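You operate a simulated robot arm through the tools that you are given. There is no shell and no other tool. Be economical: measure what you need, move in short steps, check, and stop when the job is done.

The job below is to be done with a simulated two-armed robot. You get a single attempt, and the scene is never put back.

Task
Take the lid off the jar labelled "GRIT 240" on the top of the short bench under the window and lay it down there.

The check looks at the end state, three seconds after you hand in, the way a careful person would. Anything else that was tipped, shoved, dropped, spilled or broken makes it a failure. Lids that push on must go on centred and level and be pressed home; caps that screw on are set level and turned clockwise until they are tight.

Robot
Two 7-joint arms with two-finger parallel grippers on one trunk, on a base that drives. Base frame: it is fixed to the floor where the robot stands at the start and does not move with it; the origin is under the middle of the robot, x ahead of it, y to its left, z up; the surface under the hand at the start is at about z = 760. Units: mm, rad, N and s.
The left shoulder is at the start at [70, 188, 1222], the right one opposite. With the tool pointing down near the work surface each hand reaches from about 180 to 760 mm from the robot's upright axis, wherever it stands, measured 20 degrees to its own side. Payload 3.91 kg a hand.
The tool frame of a hand sits at the grasp point between the pads (the TCP): z along the fingers, y along the line on which they close. The tips reach 30 mm beyond it. The gripper opens to 110 mm. The fingers are 20 mm wide and 10 mm thick; the gripper's body (48 by 112 mm) begins 55 mm behind the TCP.
Orientation is that of the tool frame in the base frame, as a unit quaternion [x, y, z, w]. With the fingers straight down and closing along the base's y, the tool's x points along the base's -x, its y along +y and its z along -z.

Tools
- The arms move only by the tool arm_command. It takes "left_targets", "right_targets" or both (then of equal length, played together; a hand with none holds still); each is a list of rows, each an object of numbers (a shift or turn left out is 0, a gripper value left out holds the last): "x", "y", "z": the shift along the tool's x, y, z in mm; "rx", "ry", "rz": the turn, a rotation vector about the tool's x, y, z in rad; "fingers": the closure, from 0 (fully open) to 1 (shut). In form: [{"x": .., "y": .., "z": .., "rx": .., "ry": .., "rz": .., "fingers": ..}, ...]. A call has 1 to 20 rows; each row shifts and turns the commanded pose from where the row before left it, along the tool's axes as they then stand. A row lasts 0.2 s, in which the tool goes at most 50 mm and 0.15 rad; a call with a longer step from one row to the next is refused whole, and so is a gripper value outside its range. A pose out of reach is approached as far as the arm can. The call stops where the force on the tool passes 40 N (or 10 N more than at its start, if that is more) or the arm is blocked; 0.2 s more then pass. Each finger travels about 72 mm/s and halts on what it meets, pressing with about 28 N; the grip force reading is that of the motor and also rises with nothing between the fingers. The clock runs only during rows and for 0.2 s after the last one: add rows that do not move to give the fingers time. The reply holds the time, the measured pose of the TCP, the force on the tool along the base axes, the opening and the grip force, in the units named above and with some noise, with the torque about the TCP (base axes, N m) and any sound that the robot's microphone picked up, and new pictures: "views" is both (left out), scene, wrist or none (wrist: the cameras of the hands that moved).
- Cameras (640 x 400 px; columns grow to the right, rows downward): "scene" is now at [123.2, -11.2, 1425]; the picture's right is [-0.15, -0.99, 0.00], its down [-0.79, 0.12, -0.60] and it looks along [0.60, -0.09, -0.80] (base axes); focal length 263 px, centre (320, 200). "left" rides on the left gripper at [72, -17, -103] in its tool frame; the picture's right is [0.23, 0.97, 0.00], its down [-0.76, 0.18, -0.62] and it looks along [-0.61, 0.14, 0.78] (tool axes); focal length 222 px, centre (320, 200). "right" rides on the right gripper at [73, 17, -103] in its tool frame; the picture's right is [-0.23, 0.97, 0.00], its down [-0.76, -0.18, -0.62] and it looks along [-0.61, -0.14, 0.78] (tool axes); focal length 222 px, centre (320, 200). There is no depth. A picture from a camera that has moved, and an enlarged one, comes with that camera's place and axes in the base frame and with its lens.
- raise_lower(by): slides the trunk up (or, below 0, down) by that many mm; the arms and the scene camera ride with it, the base frame stays. It gives what a move gives, with no picture.
- roll_base(legs): drives the robot by 1 to 6 legs, each [ahead, turn to the left] in mm and rad, along the robot's own axes; the way and the turn of a leg run together, so that a leg with both is an arc; at most 1500 mm and 3.142 rad a leg. The arms and the cameras ride along, it lands a little off, and it stops where it bumps. It gives what a move gives, and a new picture of the scene camera.
- aim_head(pan, tilt): turns the head with the scene camera to pan (to the left, within 1.501 rad either way) and tilt (down, from -0.506 to 1.204), counted from straight ahead of the robot. It gives what a move gives, and a new picture of the scene camera.
- close_up(camera, box): a new picture of the part [left, top, right, bottom] of that camera's present view, enlarged. No time passes.
- sign_off(): hands the job in; it is judged then, once.

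Work in short steps. Places have to be worked out from the pictures, the camera data and where the tool is seen: move nearer, look again, correct. Check each grasp and each placing, and mend what went wrong. You have 120 turns and 260 pictures in all, those below and enlarged ones among them. Open the grippers and draw the arms clear of the work before you hand the job in, unless the task says otherwise; then end with one line.

The tools are called after "Call:" as name(argument=value, ...) on one line, values as JSON. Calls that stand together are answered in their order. arm_command: Moves the arms, as the interface text tells. Its arguments: {"type":"object","properties":{"left_targets":{"type":"array","items":{"type":"object","properties":{"x":{"type":"number"},"y":{"type":"number"},"z":{"type":"number"},"rx":{"type":"number"},"ry":{"type":"number"},"rz":{"type":"number"},"fingers":{"type":"number"}}}},"right_targets":{"type":"array","items":{"type":"object","properties":{"x":{"type":"number"},"y":{"type":"number"},"z":{"type":"number"},"rx":{"type":"number"},"ry":{"type":"number"},"rz":{"type":"number"},"fingers":{"type":"number"}}}},"views":{"type":"string","enum":["both","scene","wrist","none"]}},"required":[]} The other tools are called the same way: raise_lower (by) slides the trunk up or down; roll_base (legs) drives the base; aim_head (pan, tilt) turns the head that bears the scene camera; close_up (camera, box) takes an enlarged picture of a part of a camera's view; sign_off () hands the job in.

At the start:

```text
time: 0.0
left_eef_pos: [605.7, 189.5, 1039.4]
left_ee_rot: [0.001, 1.0, -0.001, 0.0]
left_force: [0.4, -0.6, 0.1]
left_ft_torque: [-0.02, 0.0, -0.02]
left_opening: 110.1
left_gripper_force: 0.0
right_eef_pos: [416.9, -190.6, 1096.1]
right_ee_rot: [0.001, 1.0, 0.001, 0.0]
right_force: [-0.3, -0.1, -0.2]
right_ft_torque: [0.03, 0.05, -0.03]
right_opening: 110.1
right_gripper_force: 0.1
trunk travel left (down, up): [-732.0, 208.0]
robot x, y, heading: [2.2, -0.7, 0.005]
head pan, tilt: [-0.15, 0.922]
```

scene: 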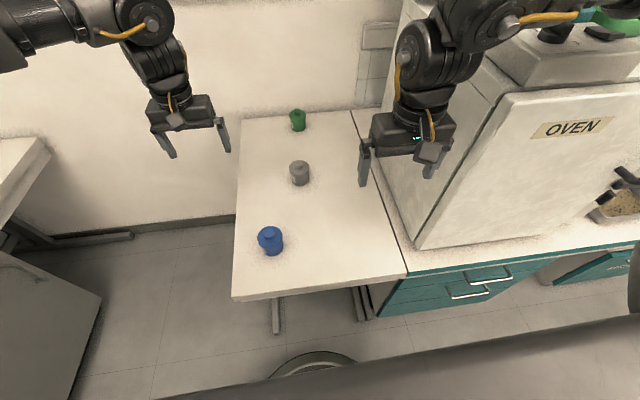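
right: 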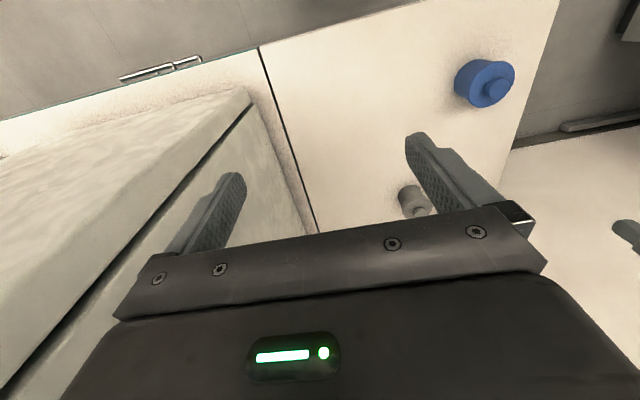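
left: 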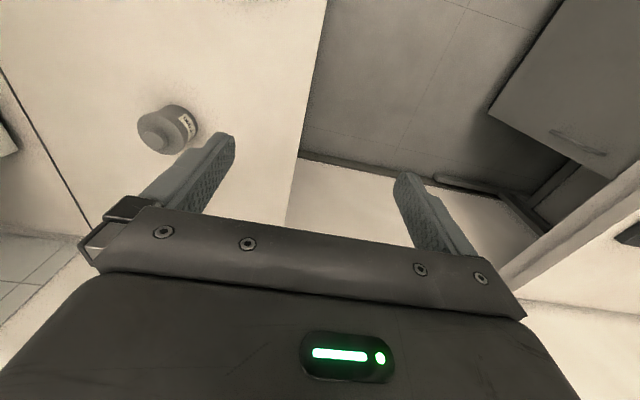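

The bench ahead carries three jars, but I can't see a window yet. I'll look around with the head and zoom in on the jars.

Call:
close_up(camera="left", box=[120, 80, 220, 170])

Call:
close_up(camera="scene", box=[230, 90, 410, 280])

Call:
aim_head(pan=0.0, tilt=0.2)

Call:
aim_head(pan=1.3, tilt=0.4)

Call:
aim_head(pan=-1.3, tilt=0.4)

```text
4.44 times, centred on (170, 125) of left
camera zoom: at [533.1, 173.7, 1142.9], right [-0.23, 0.97, 0.0], down [0.76, 0.18, 0.62], along [0.61, 0.14, -0.78], focal length 987 px, centre (987, 533)
```

zoom: 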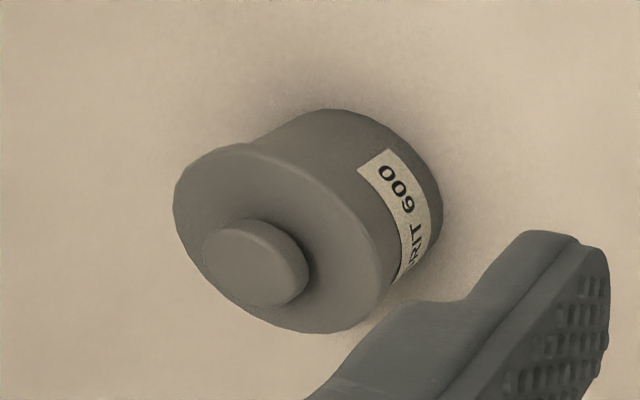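

```text
2.11 times, centred on (320, 185) of scene
camera zoom: at [123.2, -11.2, 1425.0], right [-0.15, -0.99, 0.0], down [-0.79, 0.12, -0.6], along [0.6, -0.09, -0.8], focal length 553 px, centre (320, 232)
```

zoom: 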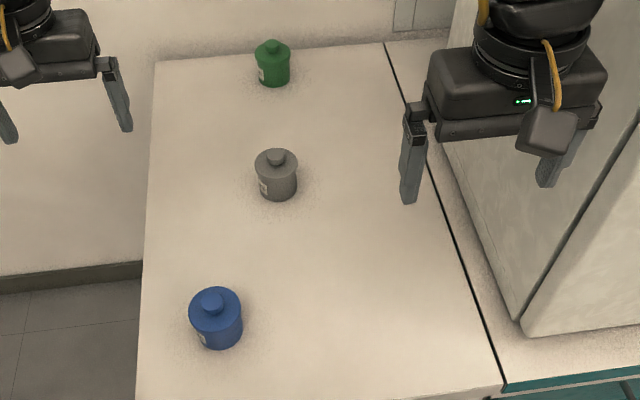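

```text
time: 1.1
left_eef_pos: [605.8, 190.2, 1038.9]
left_ee_rot: [0.0, 1.0, -0.001, 0.0]
left_force: [-0.1, 0.4, -0.8]
left_ft_torque: [0.0, -0.01, 0.01]
left_opening: 110.0
left_gripper_force: 0.0
right_eef_pos: [416.4, -189.9, 1096.2]
right_ee_rot: [0.001, 1.0, 0.0, 0.0]
right_force: [0.8, 0.4, -0.1]
right_ft_torque: [0.0, 0.03, -0.01]
right_opening: 109.8
right_gripper_force: 0.0
trunk travel left (down, up): [-732.0, 208.0]
robot x, y, heading: [1.9, -0.6, 0.001]
head pan, tilt: [0.0, 0.201]
camera scene: at [142.9, -0.1, 1488.1], right [0.0, -1.0, 0.0], down [-0.2, 0.0, -0.98], along [0.98, 0.0, -0.2], focal length 263 px, centre (320, 200)
```

scene: 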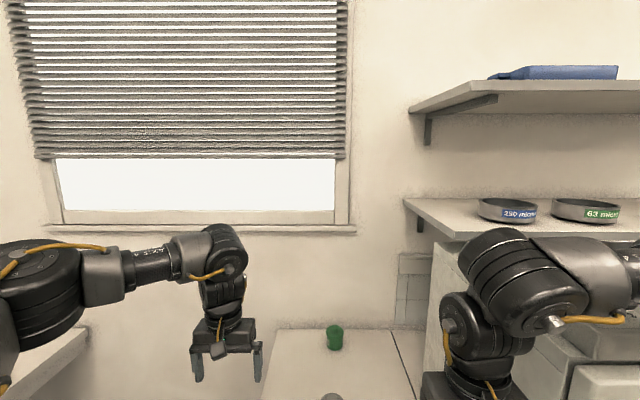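

```text
time: 2.5
left_eef_pos: [606.1, 189.4, 1038.3]
left_ee_rot: [0.0, 1.0, 0.0, 0.0]
left_force: [1.0, 0.3, 1.5]
left_ft_torque: [0.0, -0.02, 0.03]
left_opening: 109.9
left_gripper_force: 0.1
right_eef_pos: [416.4, -190.1, 1095.5]
right_ee_rot: [0.0, 1.0, -0.001, 0.0]
right_force: [0.5, -1.0, 0.1]
right_ft_torque: [0.05, 0.02, -0.03]
right_opening: 110.0
right_gripper_force: 0.0
trunk travel left (down, up): [-732.0, 208.0]
robot x, y, heading: [1.3, 3.5, -0.004]
head pan, tilt: [1.3, 0.4]
camera scene: at [74.5, 89.1, 1469.7], right [0.96, -0.27, 0.0], down [-0.1, -0.37, -0.92], along [0.25, 0.89, -0.39], focal length 263 px, centre (320, 200)
```

scene: 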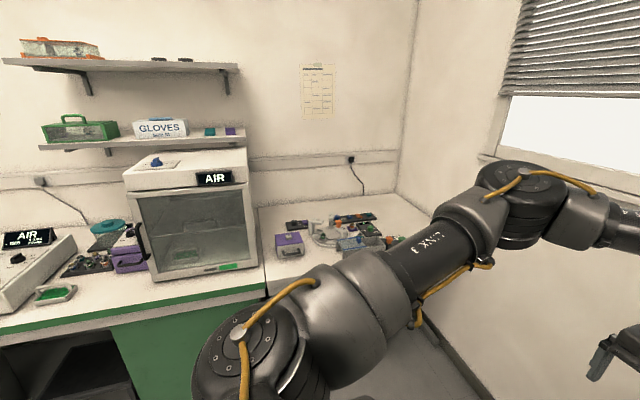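

```text
time: 4.9
left_eef_pos: [606.4, 189.6, 1040.3]
left_ee_rot: [0.0, 1.0, -0.001, 0.0]
left_force: [0.0, 0.1, -0.2]
left_ft_torque: [-0.02, 0.01, 0.02]
left_opening: 110.1
left_gripper_force: 0.1
right_eef_pos: [416.5, -191.3, 1096.7]
right_ee_rot: [0.001, 1.0, -0.001, 0.0]
right_force: [0.5, -0.9, 0.1]
right_ft_torque: [0.03, 0.02, -0.03]
right_opening: 109.9
right_gripper_force: 0.0
trunk travel left (down, up): [-732.0, 208.0]
robot x, y, heading: [0.8, -1.3, -0.007]
head pan, tilt: [-1.3, 0.4]
camera scene: at [74.5, -89.4, 1469.6], right [-0.96, -0.27, 0.0], down [-0.1, 0.37, -0.92], along [0.25, -0.89, -0.39], focal length 263 px, centre (320, 200)
```

scene: 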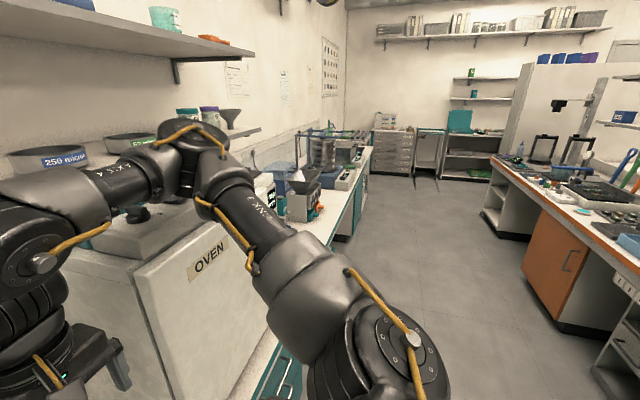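

The bench ahead is the short one under the window, and the grey jar is GRIT 600. Next I'll read the green and blue labels.

Call:
aim_head(pan=-0.1, tilt=0.92)

Call:
close_up(camera="scene", box=[235, 215, 315, 265])

Call:
close_up(camera="scene", box=[265, 95, 345, 145])

Call:
close_up(camera="right", box=[440, 50, 530, 115])

```text
time: 6.3
left_eef_pos: [606.0, 189.7, 1039.6]
left_ee_rot: [0.0, 1.0, 0.0, 0.0]
left_force: [0.8, 0.3, -0.4]
left_ft_torque: [-0.02, 0.01, 0.02]
left_opening: 110.1
left_gripper_force: 0.1
right_eef_pos: [416.8, -191.0, 1095.2]
right_ee_rot: [0.001, 1.0, 0.0, 0.0]
right_force: [-0.7, -0.4, 0.7]
right_ft_torque: [0.0, 0.02, 0.0]
right_opening: 110.1
right_gripper_force: 0.1
trunk travel left (down, up): [-732.0, 208.0]
robot x, y, heading: [-3.7, 1.0, 0.003]
head pan, tilt: [-0.099, 0.92]
camera scene: at [123.8, -7.6, 1425.2], right [-0.1, -0.99, 0.0], down [-0.79, 0.08, -0.61], along [0.6, -0.06, -0.8], focal length 263 px, centre (320, 200)
```

scene: 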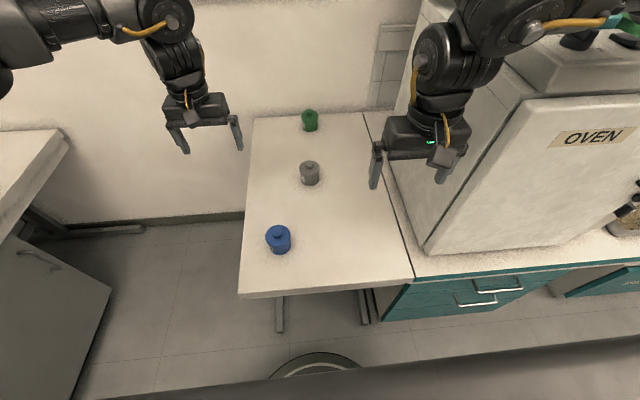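

```text
8.00 times, centred on (275, 240) of scene
camera zoom: at [123.8, -7.6, 1425.2], right [-0.1, -0.99, 0.0], down [-0.79, 0.08, -0.61], along [0.6, -0.06, -0.8], focal length 2102 px, centre (680, -120)
```

zoom: 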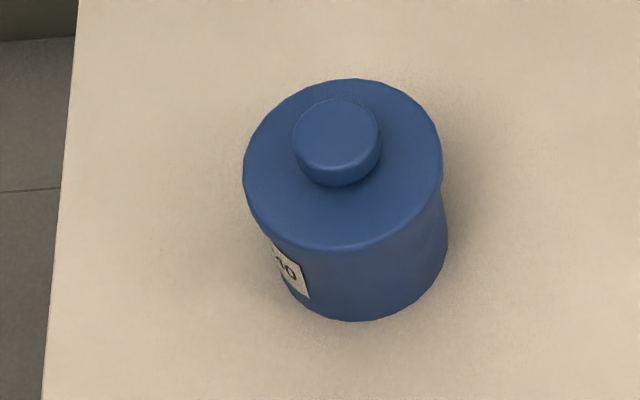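

```text
8.00 times, centred on (305, 120) of scene
camera zoom: at [123.8, -7.6, 1425.2], right [-0.1, -0.99, 0.0], down [-0.79, 0.08, -0.61], along [0.6, -0.06, -0.8], focal length 2102 px, centre (440, 840)
```

zoom: 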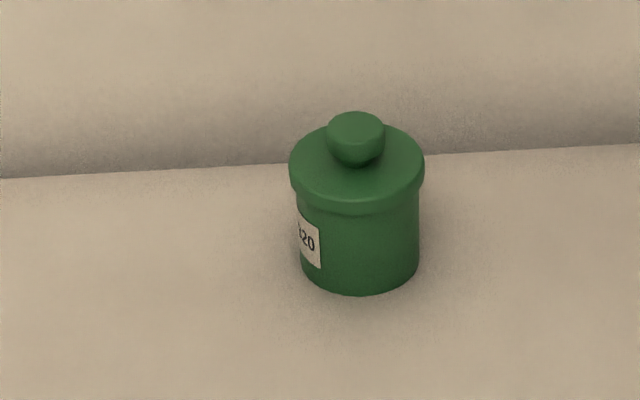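

```text
6.15 times, centred on (485, 82) of right
camera zoom: at [344.3, -173.5, 1198.5], right [0.23, 0.97, 0.0], down [0.76, -0.18, 0.62], along [0.61, -0.14, -0.78], focal length 1367 px, centre (-695, 923)
```

zoom: 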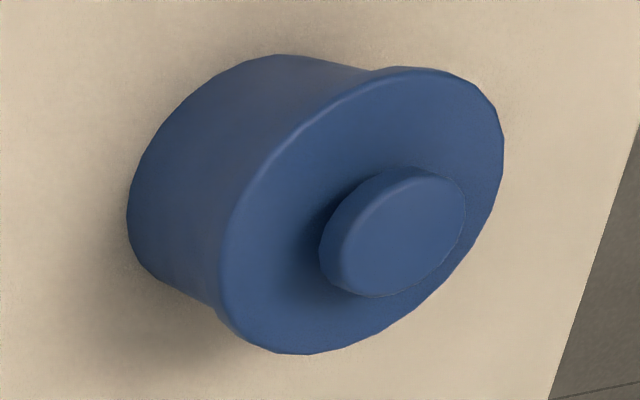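

Blue ends in "?0", probably 240, with its knob at about (475, 66, 840). Green reads "?20". I'll bring the left hand camera near the blue jar to read its label and measure it.

Call:
arm_command(left_targets=[{"x": 28, "y": 3, "z": 28}, {"x": 28, "y": 3, "z": 28}, {"x": 28, "y": 3, "z": 28}, {"x": 28, "y": 3, "z": 28}, {"x": 28, "y": 3, "z": 28}])

Call:
close_up(camera="left", box=[100, 20, 260, 120])

```text
time: 7.5
left_eef_pos: [465.3, 205.4, 898.3]
left_ee_rot: [0.001, 1.0, -0.001, 0.0]
left_force: [1.0, 0.8, 1.3]
left_ft_torque: [0.0, 0.03, 0.01]
left_opening: 110.0
left_gripper_force: 0.1
right_eef_pos: [416.0, -188.4, 1096.8]
right_ee_rot: [0.001, 1.0, 0.0, 0.0]
right_force: [-0.3, 0.0, -0.9]
right_ft_torque: [0.01, 0.0, -0.02]
right_opening: 110.1
right_gripper_force: 0.1
trunk travel left (down, up): [-732.0, 208.0]
robot x, y, heading: [-2.8, 2.6, -0.002]
head pan, tilt: [-0.099, 0.92]
camera scene: at [123.7, -7.0, 1425.3], right [-0.1, -1.0, 0.0], down [-0.79, 0.08, -0.61], along [0.6, -0.06, -0.8], focal length 263 px, centre (320, 200)
camera left: at [392.4, 189.2, 1002.2], right [-0.23, 0.97, 0.0], down [0.76, 0.18, 0.62], along [0.61, 0.14, -0.78], focal length 222 px, centre (320, 200)
```

scene: 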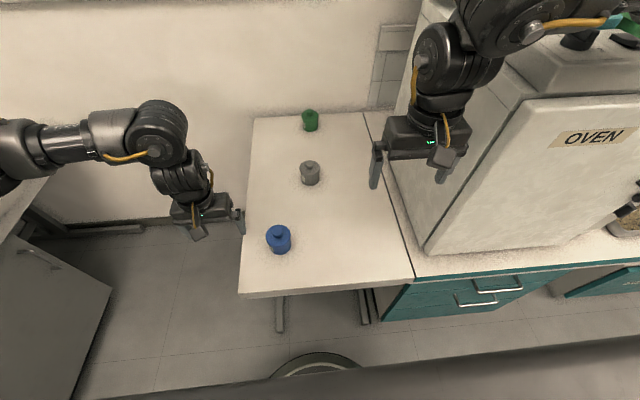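
left: 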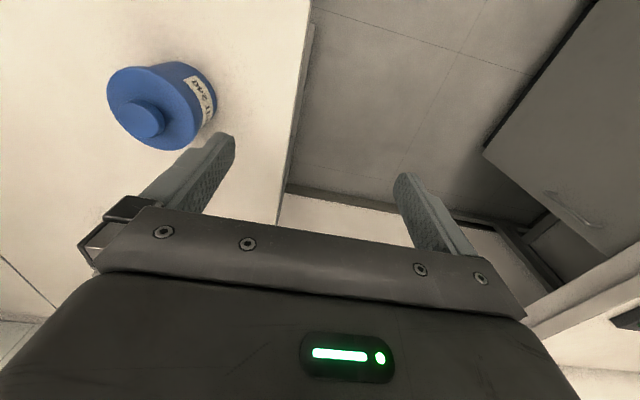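

```text
4.00 times, centred on (180, 70) of left
camera zoom: at [392.4, 189.2, 1002.2], right [-0.23, 0.97, 0.0], down [0.76, 0.18, 0.62], along [0.61, 0.14, -0.78], focal length 888 px, centre (880, 720)
```

zoom: 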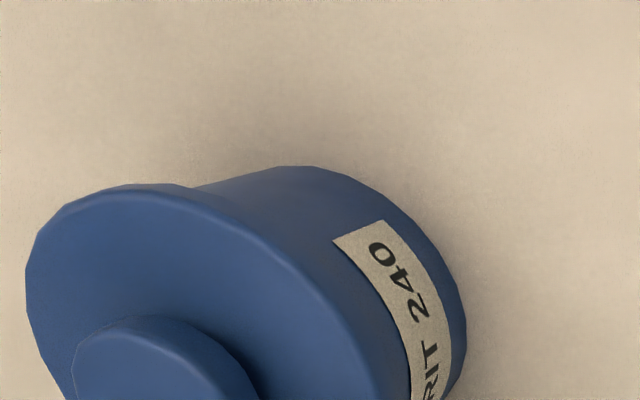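

The blue jar is GRIT 240, with its knob at about (481, 67, 830). I'll move the left hand over it at a safe height.

Call:
arm_command(left_targets=[{"z": -15, "y": -45, "x": -5}, {"y": -45, "x": -5}, {"y": -48, "x": -6}])

Call:
close_up(camera="scene", box=[220, 190, 340, 270])

```text
time: 8.3
left_eef_pos: [502.4, 72.3, 908.4]
left_ee_rot: [0.001, 1.0, 0.001, -0.002]
left_force: [-0.9, 0.3, 0.9]
left_ft_torque: [0.0, 0.01, 0.03]
left_opening: 110.0
left_gripper_force: 0.0
left hand out of reach, approached as far as the arm can: row 1, 2, 3
right_eef_pos: [416.9, -192.1, 1094.9]
right_ee_rot: [0.001, 1.0, 0.001, 0.0]
right_force: [-0.5, -0.4, -0.1]
right_ft_torque: [0.01, 0.01, 0.0]
right_opening: 110.1
right_gripper_force: 0.1
trunk travel left (down, up): [-732.0, 208.0]
robot x, y, heading: [-0.5, 0.5, 0.002]
head pan, tilt: [-0.099, 0.92]
camera scene: at [123.8, -10.3, 1425.2], right [-0.1, -1.0, 0.0], down [-0.79, 0.08, -0.61], along [0.6, -0.06, -0.8], focal length 263 px, centre (320, 200)
camera left: at [429.7, 56.1, 1011.5], right [-0.23, 0.97, 0.0], down [0.76, 0.18, 0.62], along [0.61, 0.14, -0.78], focal length 222 px, centre (320, 200)
```

scene: 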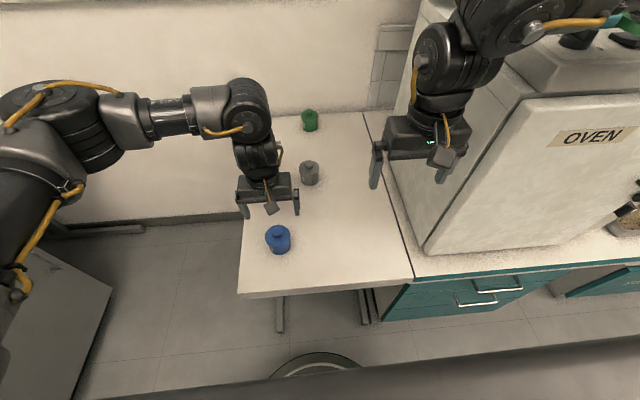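
left: 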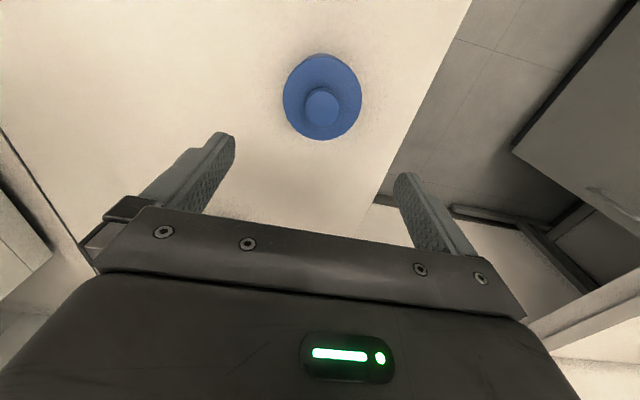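

```text
5.00 times, centred on (280, 230) of scene
camera zoom: at [123.8, -10.3, 1425.2], right [-0.1, -1.0, 0.0], down [-0.79, 0.08, -0.61], along [0.6, -0.06, -0.8], focal length 1314 px, centre (520, 50)
```

zoom: 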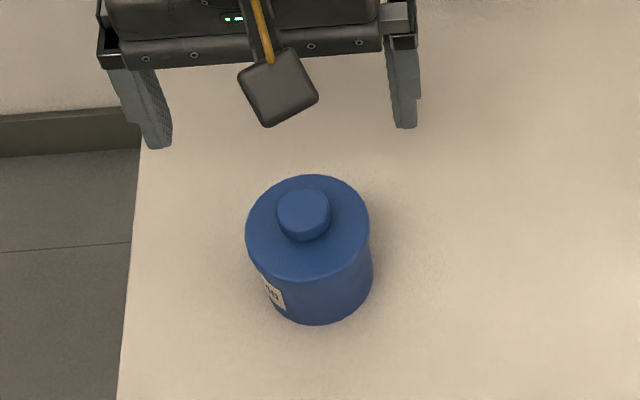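

The left hand stops short at (502, 72) because the arm is folded too tight. Raising the trunk should give it room.

Call:
raise_lower(by=150)

Call:
arm_command(left_targets=[{"x": 7, "z": 30}, {"x": 7, "y": -2, "z": 30}, {"x": 7, "y": -2, "z": 30}, {"z": 30}])

```text
time: 10.0
left_eef_pos: [503.2, 74.8, 1056.5]
left_ee_rot: [0.002, 1.0, 0.0, -0.001]
left_force: [0.9, 0.5, -1.1]
left_ft_torque: [-0.02, -0.01, 0.04]
left_opening: 110.1
left_gripper_force: 0.0
right_eef_pos: [415.5, -189.5, 1245.9]
right_ee_rot: [0.001, 1.0, 0.0, 0.001]
right_force: [-0.3, 0.0, 0.5]
right_ft_torque: [0.02, -0.02, -0.01]
right_opening: 109.8
right_gripper_force: 0.1
trunk travel left (down, up): [-882.0, 58.0]
robot x, y, heading: [1.8, 4.7, -0.001]
head pan, tilt: [-0.099, 0.92]
```

```text
time: 11.0
left_eef_pos: [481.5, 71.0, 936.5]
left_ee_rot: [0.001, 1.0, 0.0, -0.001]
left_force: [-0.5, -0.3, -0.4]
left_ft_torque: [-0.01, 0.04, 0.01]
left_opening: 110.2
left_gripper_force: 0.1
right_eef_pos: [416.9, -189.6, 1245.9]
right_ee_rot: [0.001, 1.0, 0.001, 0.0]
right_force: [0.1, 0.1, 0.4]
right_ft_torque: [-0.04, 0.04, 0.0]
right_opening: 109.9
right_gripper_force: 0.0
trunk travel left (down, up): [-882.0, 58.0]
robot x, y, heading: [-2.7, 0.5, -0.0]
head pan, tilt: [-0.099, 0.92]
camera scene: at [124.3, -7.1, 1575.2], right [-0.1, -1.0, 0.0], down [-0.79, 0.08, -0.61], along [0.6, -0.06, -0.8], focal length 263 px, centre (320, 200)
camera left: at [408.4, 55.3, 1040.5], right [-0.22, 0.97, 0.0], down [0.76, 0.18, 0.62], along [0.61, 0.14, -0.78], focal length 222 px, centre (320, 200)
```

scene: 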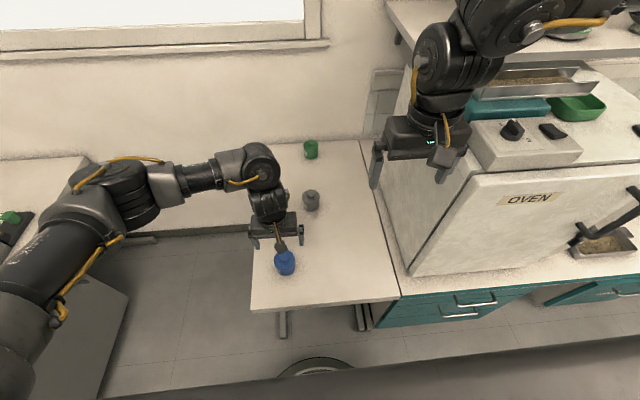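
left: 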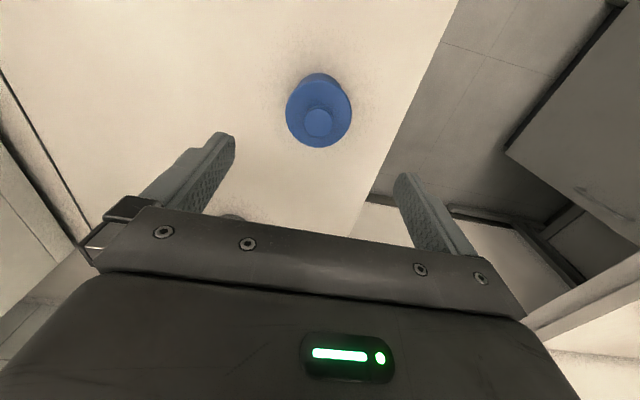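

Now the hand is over the knob, and the sightings put that at (481, 70). I'll go down to about z 875 and check.

Call:
arm_command(left_targets=[{"z": 20, "fingers": 0.3}, {"z": 20, "y": -1}, {"z": 20}])

Call:
close_up(camera="scene", box=[240, 200, 340, 300])

```text
time: 11.8
left_eef_pos: [480.8, 69.9, 878.5]
left_ee_rot: [0.002, 1.0, 0.0, 0.0]
left_force: [0.3, 0.9, -0.1]
left_ft_torque: [0.0, 0.03, 0.0]
left_opening: 76.9
left_gripper_force: 0.0
right_eef_pos: [415.8, -191.7, 1245.8]
right_ee_rot: [0.0, 1.0, 0.0, -0.001]
right_force: [-0.1, 0.4, 0.3]
right_ft_torque: [0.02, -0.04, -0.02]
right_opening: 110.1
right_gripper_force: 0.0
trunk travel left (down, up): [-882.0, 58.0]
robot x, y, heading: [0.2, -2.8, -0.0]
head pan, tilt: [-0.099, 0.92]
camera scene: at [123.8, -7.6, 1575.2], right [-0.1, -1.0, 0.0], down [-0.79, 0.08, -0.61], along [0.6, -0.06, -0.8], focal length 263 px, centre (320, 200)
camera left: at [408.1, 53.7, 982.0], right [-0.22, 0.97, 0.0], down [0.76, 0.18, 0.62], along [0.61, 0.14, -0.78], focal length 222 px, centre (320, 200)
```

scene: 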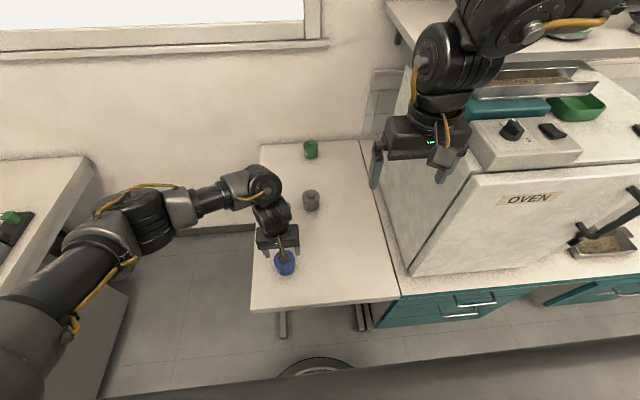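
left: 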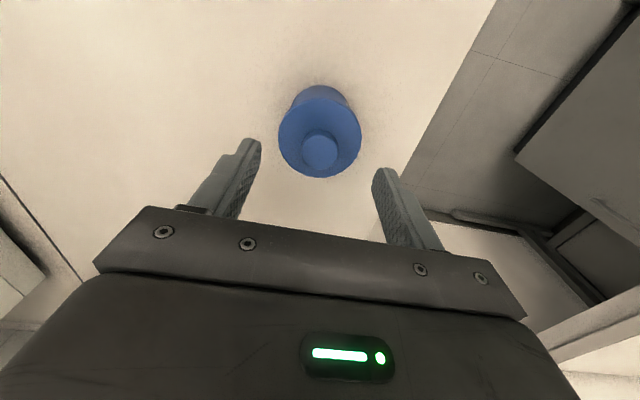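

```text
4.00 times, centred on (290, 250) of scene
camera zoom: at [123.8, -7.6, 1575.2], right [-0.1, -1.0, 0.0], down [-0.79, 0.08, -0.61], along [0.6, -0.06, -0.8], focal length 1051 px, centre (440, 0)
```

zoom: 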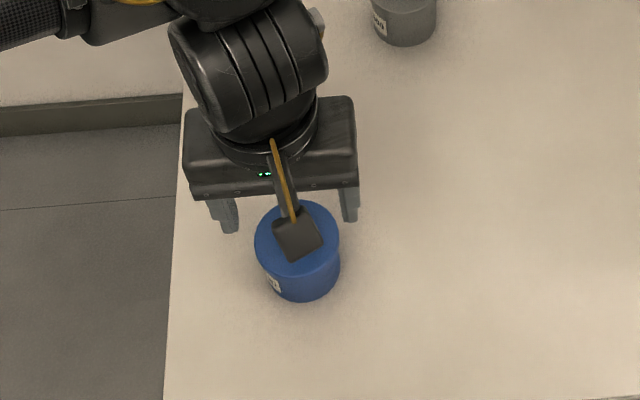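

The knob top is at about z 833, at x 480 and y 70, and the hand is aligned with it. I'll descend until the tips reach about z 823.

Call:
arm_command(left_targets=[{"z": 10, "fingers": 0.45}, {"z": 8}, {"z": 7}])

Call:
close_up(camera="left", box=[220, 90, 430, 230])

```text
time: 12.6
left_eef_pos: [480.1, 69.1, 852.3]
left_ee_rot: [0.001, 1.0, 0.0, 0.0]
left_force: [1.1, -0.2, -1.0]
left_ft_torque: [0.0, -0.01, 0.01]
left_opening: 60.2
left_gripper_force: 0.0
right_eef_pos: [414.4, -189.3, 1245.6]
right_ee_rot: [0.002, 1.0, 0.0, 0.0]
right_force: [0.3, -1.2, 0.6]
right_ft_torque: [0.01, -0.04, -0.01]
right_opening: 109.7
right_gripper_force: 0.0
trunk travel left (down, up): [-882.0, 58.0]
robot x, y, heading: [-1.4, 0.3, 0.001]
head pan, tilt: [-0.099, 0.92]
camera scene: at [123.7, -7.6, 1575.2], right [-0.1, -1.0, 0.0], down [-0.79, 0.08, -0.61], along [0.6, -0.06, -0.8], focal length 263 px, centre (320, 200)
camera left: at [407.8, 53.6, 956.1], right [-0.22, 0.97, 0.0], down [0.76, 0.18, 0.62], along [0.61, 0.14, -0.78], focal length 222 px, centre (320, 200)
```

scene: 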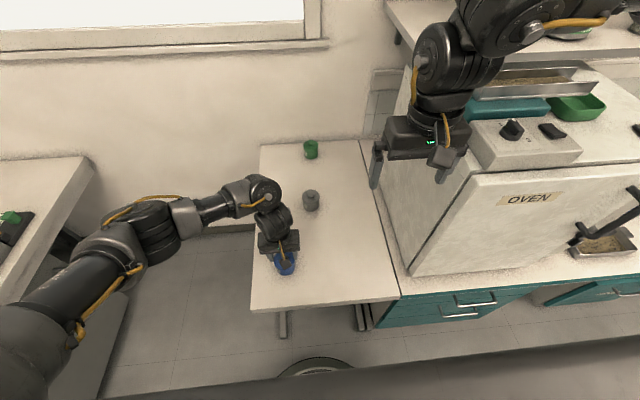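
left: 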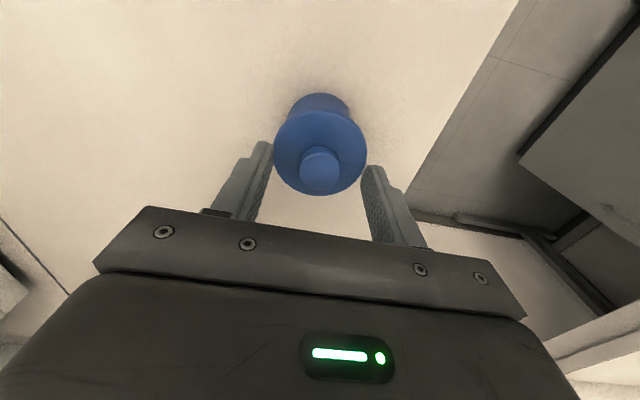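

```text
2.86 times, centred on (325, 160) of left
camera zoom: at [407.8, 53.6, 956.1], right [-0.22, 0.97, 0.0], down [0.76, 0.18, 0.62], along [0.61, 0.14, -0.78], focal length 635 px, centre (306, 314)
```

zoom: 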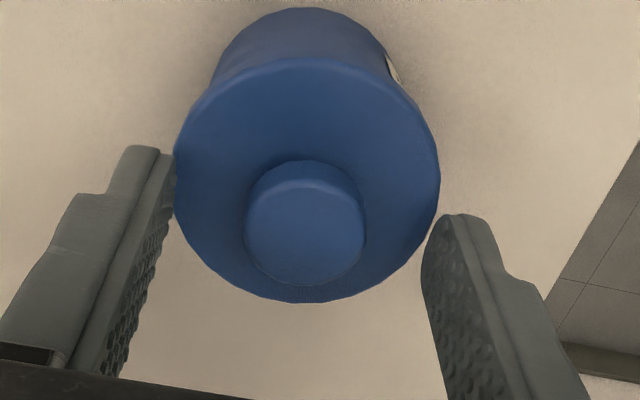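

The fingertips straddle the knob about 10 mm below its top. I'll nudge to centre and close on it.

Call:
arm_command(left_targets=[{"z": 1, "y": 1}, {"fingers": 0.7}, {"fingers": 1}, {}, {}, {}], views="wrist")

Call:
close_up(camera="left", box=[220, 90, 430, 230])

```text
time: 14.0
left_eef_pos: [480.7, 70.1, 850.6]
left_ee_rot: [0.001, 1.0, 0.0, -0.001]
left_force: [0.1, -0.9, 1.0]
left_ft_torque: [-0.02, -0.04, 0.02]
left_opening: 25.6
left_gripper_force: 27.8
right_eef_pos: [416.4, -191.4, 1246.2]
right_ee_rot: [0.001, 1.0, 0.0, 0.0]
right_force: [-1.4, -0.3, -0.3]
right_ft_torque: [-0.03, 0.03, -0.01]
right_opening: 110.0
right_gripper_force: 0.1
trunk travel left (down, up): [-882.0, 58.0]
robot x, y, heading: [-0.7, 1.8, 0.001]
head pan, tilt: [-0.099, 0.92]
camera left: at [408.0, 54.2, 955.2], right [-0.23, 0.97, 0.0], down [0.76, 0.18, 0.62], along [0.61, 0.14, -0.78], focal length 222 px, centre (320, 200)
```

left: 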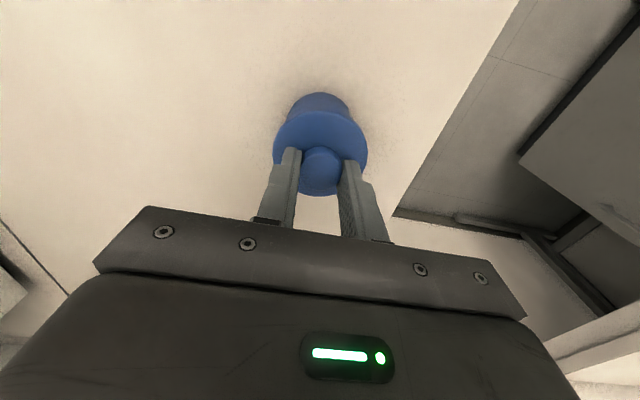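

```text
2.86 times, centred on (325, 160) of left
camera zoom: at [408.0, 54.2, 955.2], right [-0.23, 0.97, 0.0], down [0.76, 0.18, 0.62], along [0.61, 0.14, -0.78], focal length 635 px, centre (306, 314)
```

zoom: 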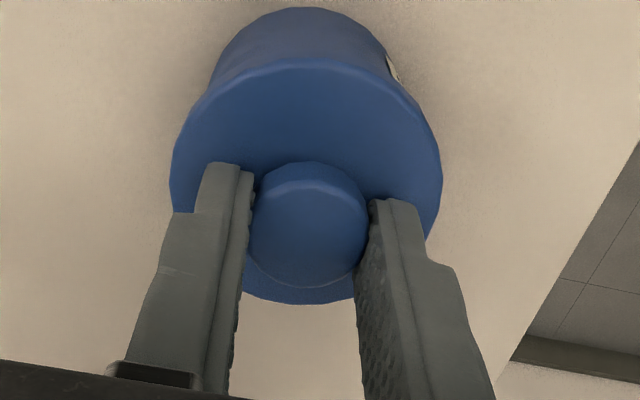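

The knob is gripped at 25.6 mm with no side load. I'll pull up gently by a few mm and watch the force.

Call:
arm_command(left_targets=[{"z": -1}, {"z": -1}, {"z": -1}, {"z": -1}], views="wrist")

Call:
close_up(camera="left", box=[220, 90, 430, 230])

Call:
close_up(camera="scene", box=[250, 230, 320, 290])

```text
time: 15.0
left_eef_pos: [480.7, 70.9, 854.6]
left_ee_rot: [0.0, 1.0, 0.0, -0.001]
left_force: [-0.3, 0.0, -2.0]
left_ft_torque: [0.01, 0.01, -0.02]
left_opening: 26.0
left_gripper_force: 27.8
right_eef_pos: [416.8, -190.3, 1245.6]
right_ee_rot: [0.001, 1.0, 0.0, 0.001]
right_force: [0.0, -0.2, 0.1]
right_ft_torque: [-0.02, 0.02, -0.03]
right_opening: 110.1
right_gripper_force: 0.0
trunk travel left (down, up): [-882.0, 58.0]
robot x, y, heading: [1.1, -0.1, -0.002]
head pan, tilt: [-0.099, 0.92]
camera left: at [408.4, 54.9, 959.2], right [-0.23, 0.97, 0.0], down [0.76, 0.18, 0.62], along [0.61, 0.14, -0.78], focal length 222 px, centre (320, 200)
```

left: 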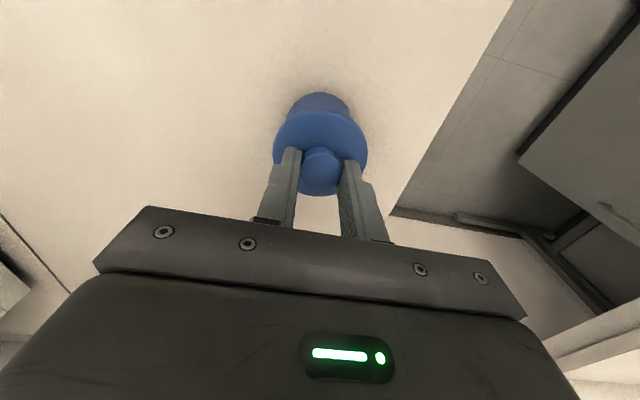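

```text
2.86 times, centred on (325, 160) of left
camera zoom: at [408.4, 54.9, 959.2], right [-0.23, 0.97, 0.0], down [0.76, 0.18, 0.62], along [0.61, 0.14, -0.78], focal length 635 px, centre (306, 314)
```

zoom: 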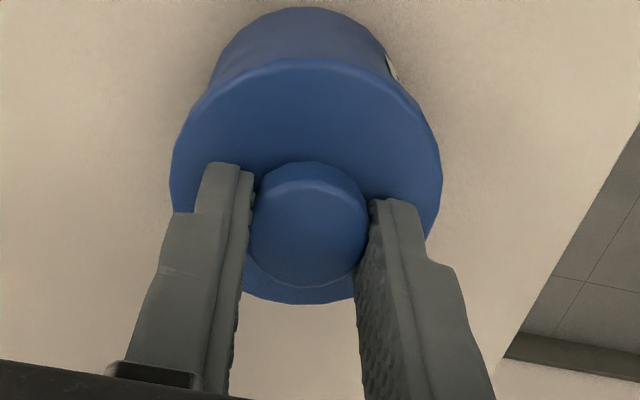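

```text
6.67 times, centred on (285, 260) of scene
camera zoom: at [124.0, -7.4, 1575.2], right [-0.1, -1.0, 0.0], down [-0.79, 0.08, -0.61], along [0.6, -0.06, -0.8], focal length 1752 px, centre (553, -200)
```

zoom: 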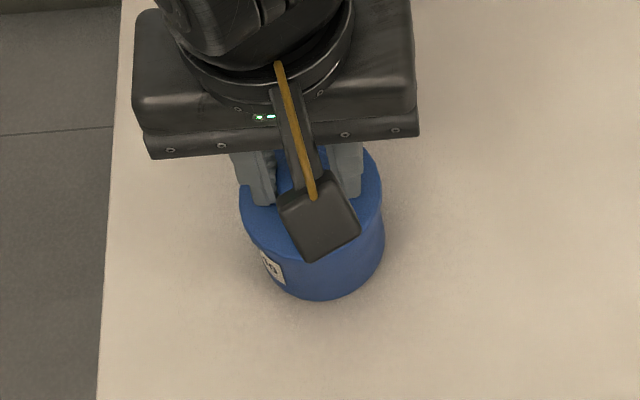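

The jar lifted along with its lid: only 2 N of force, and nothing moved relative to the hand. The lid is tight, so the body has to be held by the right hand. I'll set the jar back down, release it, and rise clear.

Call:
arm_command(left_targets=[{"z": 1}, {"z": 1}, {"z": 1}, {"z": 0.7}, {}, {"fingers": 0.8}, {"fingers": 0.6}, {"fingers": 0.4}, {"fingers": 0.3}], views="none")

Call:
arm_command(left_targets=[{"z": -20}, {"z": -25}, {"z": -25}, {"z": -25, "rz": 0.15}, {"z": -15, "rz": 0.15}, {"rz": 0.15}, {"rz": 0.15}, {"rz": 0.15}, {"rz": 0.15}, {"rz": 0.15}, {"rz": 0.15}])

Call:
close_up(camera="scene", box=[230, 220, 340, 300])

```text
time: 17.0
left_eef_pos: [481.1, 70.7, 851.3]
left_ee_rot: [0.001, 1.0, -0.001, 0.0]
left_force: [0.8, 0.2, 0.2]
left_ft_torque: [0.0, 0.02, 0.01]
left_opening: 77.0
left_gripper_force: 0.1
right_eef_pos: [416.5, -190.8, 1246.4]
right_ee_rot: [0.001, 1.0, 0.0, 0.0]
right_force: [-0.4, -0.7, 0.6]
right_ft_torque: [0.01, 0.01, -0.01]
right_opening: 109.9
right_gripper_force: 0.1
trunk travel left (down, up): [-882.0, 58.0]
robot x, y, heading: [-1.2, -0.2, 0.005]
head pan, tilt: [-0.099, 0.92]
```

```text
time: 19.4
left_eef_pos: [481.1, 70.1, 960.9]
left_ee_rot: [0.567, 0.824, -0.001, 0.0]
left_force: [-0.2, -0.9, 0.2]
left_ft_torque: [0.0, 0.0, -0.03]
left_opening: 77.2
left_gripper_force: 0.1
right_eef_pos: [415.7, -188.7, 1246.6]
right_ee_rot: [0.001, 1.0, 0.0, 0.0]
right_force: [1.0, -0.2, 0.5]
right_ft_torque: [0.0, -0.01, -0.03]
right_opening: 110.0
right_gripper_force: 0.0
trunk travel left (down, up): [-882.0, 58.0]
robot x, y, heading: [1.9, -1.8, -0.0]
head pan, tilt: [-0.099, 0.92]
camera scene: at [123.7, -7.7, 1575.2], right [-0.1, -1.0, 0.0], down [-0.79, 0.08, -0.61], along [0.6, -0.06, -0.8], focal length 263 px, centre (320, 200)
camera left: at [439.1, 132.0, 1065.3], right [0.83, 0.56, 0.0], down [0.44, -0.65, 0.62], along [0.35, -0.52, -0.78], focal length 222 px, centre (320, 200)
```

scene: 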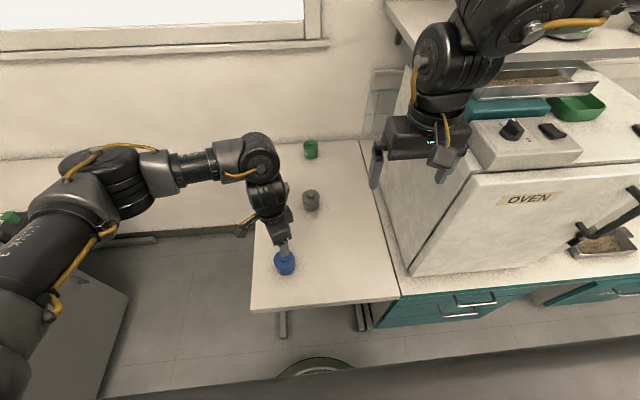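
left: 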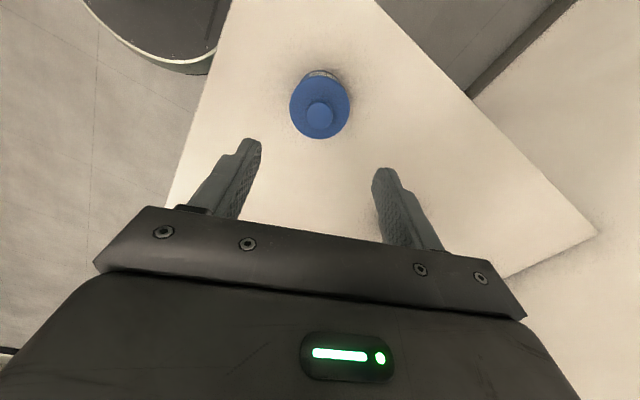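

```text
5.00 times, centred on (285, 260) of scene
camera zoom: at [123.7, -7.7, 1575.2], right [-0.1, -1.0, 0.0], down [-0.79, 0.08, -0.61], along [0.6, -0.06, -0.8], focal length 1314 px, centre (495, -100)
```

zoom: 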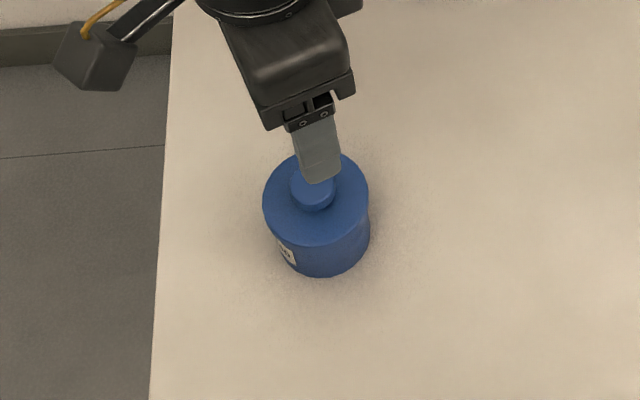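

The jar is back at (480, 70), so next the right hand needs to point along +y with its camera up, tilted about 17° down, to clamp the body. I'll first bring the right hand off the oven side and yaw it.

Call:
arm_command(right_targets=[{"y": 33, "z": 32, "x": -5}, {"y": 33, "z": 32, "x": -5}, {"y": 34, "z": 32, "x": -4}, {"rz": 0.143}, {"rz": 0.143}, {"rz": 0.143}, {"rz": 0.143}, {"rz": 0.143}, {"rz": 0.143}, {"rz": 0.143}, {"rz": 0.143}, {"rz": 0.143}, {"rz": 0.143}, {"rz": 0.141}])

```text
time: 22.4
left_eef_pos: [480.1, 69.8, 961.8]
left_ee_rot: [0.566, 0.824, -0.001, -0.001]
left_force: [0.1, -0.8, -0.2]
left_ft_torque: [0.03, 0.0, 0.0]
left_opening: 77.2
left_gripper_force: 0.2
right_eef_pos: [431.8, -89.7, 1149.6]
right_ee_rot: [0.708, 0.706, -0.001, 0.0]
right_force: [-0.8, 0.2, 0.3]
right_ft_torque: [0.04, 0.04, -0.01]
right_opening: 110.1
right_gripper_force: 0.1
trunk travel left (down, up): [-882.0, 58.0]
robot x, y, heading: [-0.4, -1.4, -0.0]
head pan, tilt: [-0.099, 0.92]
camera scene: at [123.7, -7.6, 1575.2], right [-0.1, -1.0, 0.0], down [-0.79, 0.08, -0.61], along [0.6, -0.06, -0.8], focal length 263 px, centre (320, 200)
camera right: at [448.3, -18.2, 1253.1], right [0.97, -0.23, 0.0], down [-0.18, -0.76, 0.62], along [-0.14, -0.61, -0.78], focal length 222 px, centre (320, 200)
```

scene: 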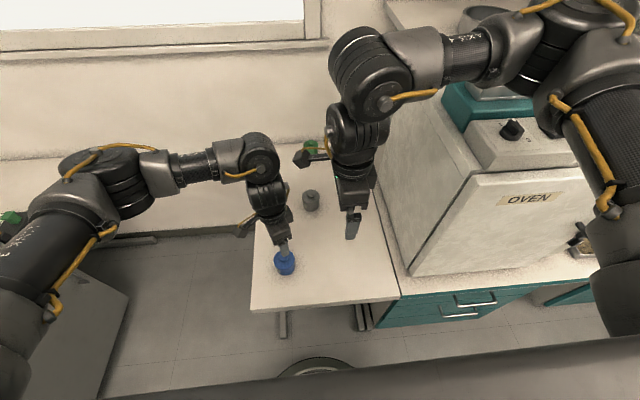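
right: 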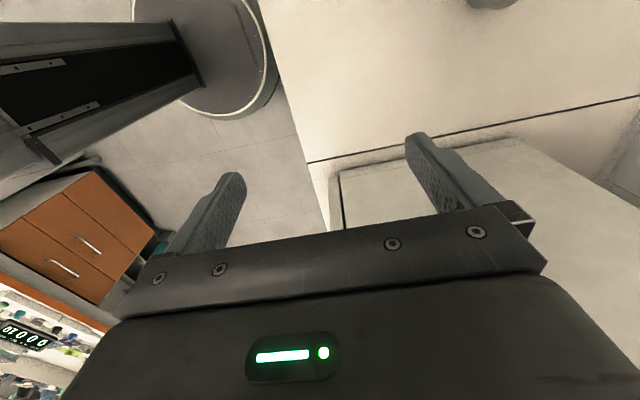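

The yaw is done and the arm is clear. Next I'll tilt the hand up halfway, shifting slightly away from the oven.

Call:
arm_command(right_targets=[{"y": -25, "x": 10}, {"y": -15, "x": 10}, {"ry": 0.14}, {"ry": 0.14}, {"ry": 0.14}, {"ry": 0.14}, {"ry": 0.14}], views="scene")

```text
time: 24.0
left_eef_pos: [469.6, 75.9, 965.6]
left_ee_rot: [0.564, 0.826, 0.001, 0.004]
left_force: [-1.5, 1.3, 0.3]
left_ft_torque: [-0.08, -0.09, 0.01]
left_opening: 77.0
left_gripper_force: 0.0
right_eef_pos: [378.1, -64.3, 1154.4]
right_ee_rot: [0.662, 0.666, 0.246, -0.238]
right_force: [-0.7, 0.2, 1.3]
right_ft_torque: [-0.04, -0.05, -0.03]
right_opening: 109.8
right_gripper_force: 0.0
trunk travel left (down, up): [-882.0, 58.0]
robot x, y, heading: [1.2, 0.5, 0.003]
head pan, tilt: [-0.099, 0.92]
camera scene: at [106.2, -1.3, 1576.6], right [-0.1, -1.0, 0.0], down [-0.79, 0.07, -0.61], along [0.61, -0.06, -0.79], focal length 263 px, centre (320, 200)
```

scene: 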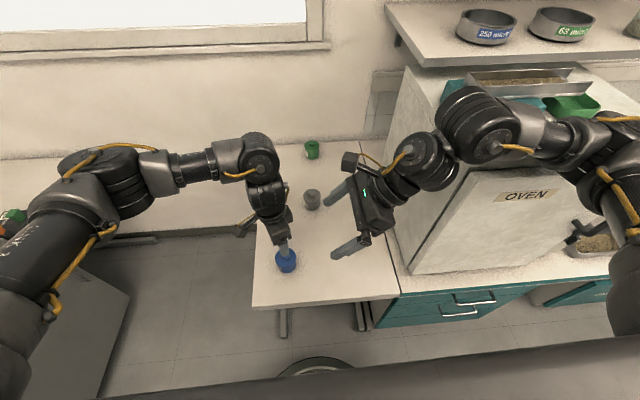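

The camera and left hand shifted about 10–17 mm, which could be sway or contact on the right arm. I'll hold still and check again.

Call:
arm_command(right_targets=[{}], views="scene")

Call:
close_up(camera="scene", box=[380, 60, 640, 260])

```text
time: 24.4
left_eef_pos: [473.7, 71.8, 965.2]
left_ee_rot: [0.565, 0.825, 0.001, 0.003]
left_force: [0.2, 0.3, 0.0]
left_ft_torque: [-0.03, -0.01, 0.01]
left_opening: 76.9
left_gripper_force: 0.1
right_eef_pos: [380.8, -69.6, 1152.6]
right_ee_rot: [0.663, 0.665, 0.244, -0.24]
right_force: [-0.8, -0.2, -0.4]
right_ft_torque: [0.03, -0.01, 0.02]
right_opening: 110.1
right_gripper_force: 0.1
trunk travel left (down, up): [-882.0, 58.0]
robot x, y, heading: [1.3, -2.9, 0.001]
head pan, tilt: [-0.099, 0.92]
camera scene: at [112.1, -6.8, 1575.9], right [-0.1, -0.99, 0.0], down [-0.79, 0.08, -0.61], along [0.61, -0.06, -0.79], focal length 263 px, centre (320, 200)
```

scene: 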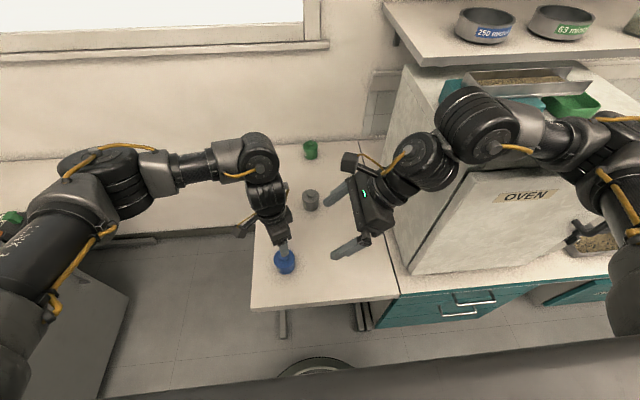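

```text
2.00 times, centred on (510, 160) of scene
camera zoom: at [112.1, -6.8, 1575.9], right [-0.1, -0.99, 0.0], down [-0.79, 0.08, -0.61], along [0.61, -0.06, -0.79], focal length 526 px, centre (-60, 280)
```

zoom: 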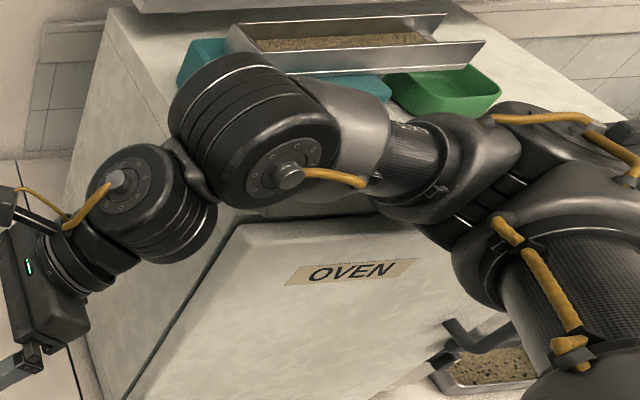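

It's recovering partly. One more no-op will show whether it settles back to nominal (scene camera x of 123.7) or the elbow is pressing on the oven.

Call:
arm_command(right_targets=[{}, {}, {}, {}, {}], views="scene")

```text
time: 25.6
left_eef_pos: [473.4, 69.9, 965.7]
left_ee_rot: [0.566, 0.825, 0.001, 0.003]
left_force: [-0.4, 1.0, -0.3]
left_ft_torque: [0.04, -0.03, -0.01]
left_opening: 77.1
left_gripper_force: 0.0
right_eef_pos: [381.5, -69.7, 1152.8]
right_ee_rot: [0.664, 0.665, 0.244, -0.24]
right_force: [0.2, -0.9, -0.1]
right_ft_torque: [0.01, 0.03, -0.02]
right_opening: 110.2
right_gripper_force: 0.0
trunk travel left (down, up): [-882.0, 58.0]
robot x, y, heading: [1.1, 0.4, 0.0]
head pan, tilt: [-0.099, 0.92]
camera scene: at [111.7, -6.8, 1576.0], right [-0.1, -0.99, 0.0], down [-0.79, 0.08, -0.61], along [0.61, -0.06, -0.79], focal length 263 px, centre (320, 200)
```

scene: 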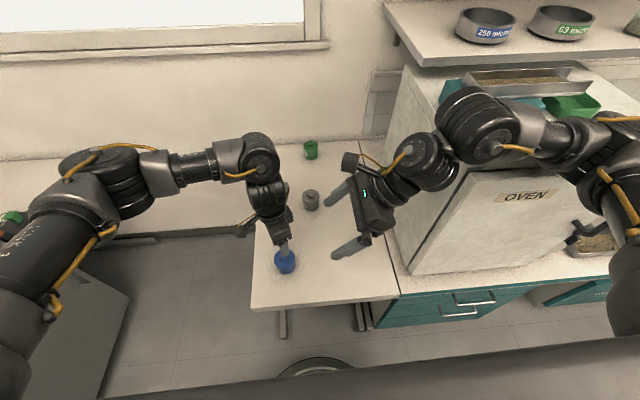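

The trunk is leaning steadily by about 12 mm, so the right arm is pressing on the oven. I'll reverse the tilt straight away.

Call:
arm_command(right_targets=[{"ry": -0.14}, {"ry": -0.14}, {"ry": -0.14}, {"ry": -0.14}, {"ry": -0.14}, {}, {}], views="scene")

Call:
close_up(camera="scene", box=[380, 60, 640, 260])

```text
time: 27.2
left_eef_pos: [477.4, 65.4, 963.3]
left_ee_rot: [0.566, 0.824, 0.001, -0.001]
left_force: [0.2, -1.7, -0.6]
left_ft_torque: [0.04, -0.04, 0.01]
left_opening: 77.0
left_gripper_force: 0.1
right_eef_pos: [387.9, -75.7, 1151.1]
right_ee_rot: [0.708, 0.706, 0.003, 0.0]
right_force: [-0.7, -0.4, -0.1]
right_ft_torque: [0.04, -0.07, 0.0]
right_opening: 110.1
right_gripper_force: 0.1
trunk travel left (down, up): [-882.0, 58.0]
robot x, y, heading: [-1.5, -0.0, 0.0]
head pan, tilt: [-0.099, 0.92]
camera scene: at [119.4, -14.1, 1575.6], right [-0.1, -0.99, 0.0], down [-0.79, 0.08, -0.61], along [0.61, -0.06, -0.79], focal length 263 px, centre (320, 200)
```

scene: 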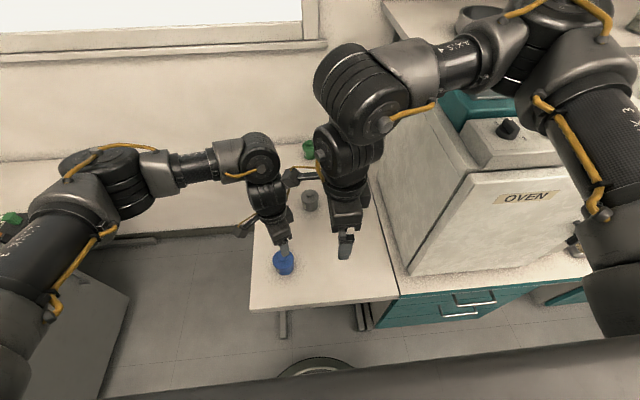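

```text
2.00 times, centred on (510, 160) of scene
camera zoom: at [119.4, -14.1, 1575.6], right [-0.1, -0.99, 0.0], down [-0.79, 0.08, -0.61], along [0.61, -0.06, -0.79], focal length 526 px, centre (-60, 280)
```

zoom: 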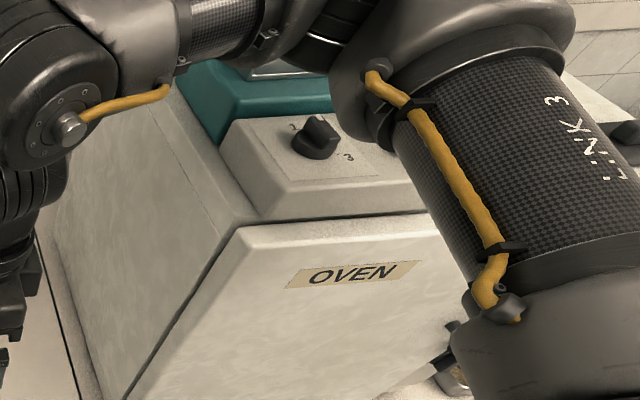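

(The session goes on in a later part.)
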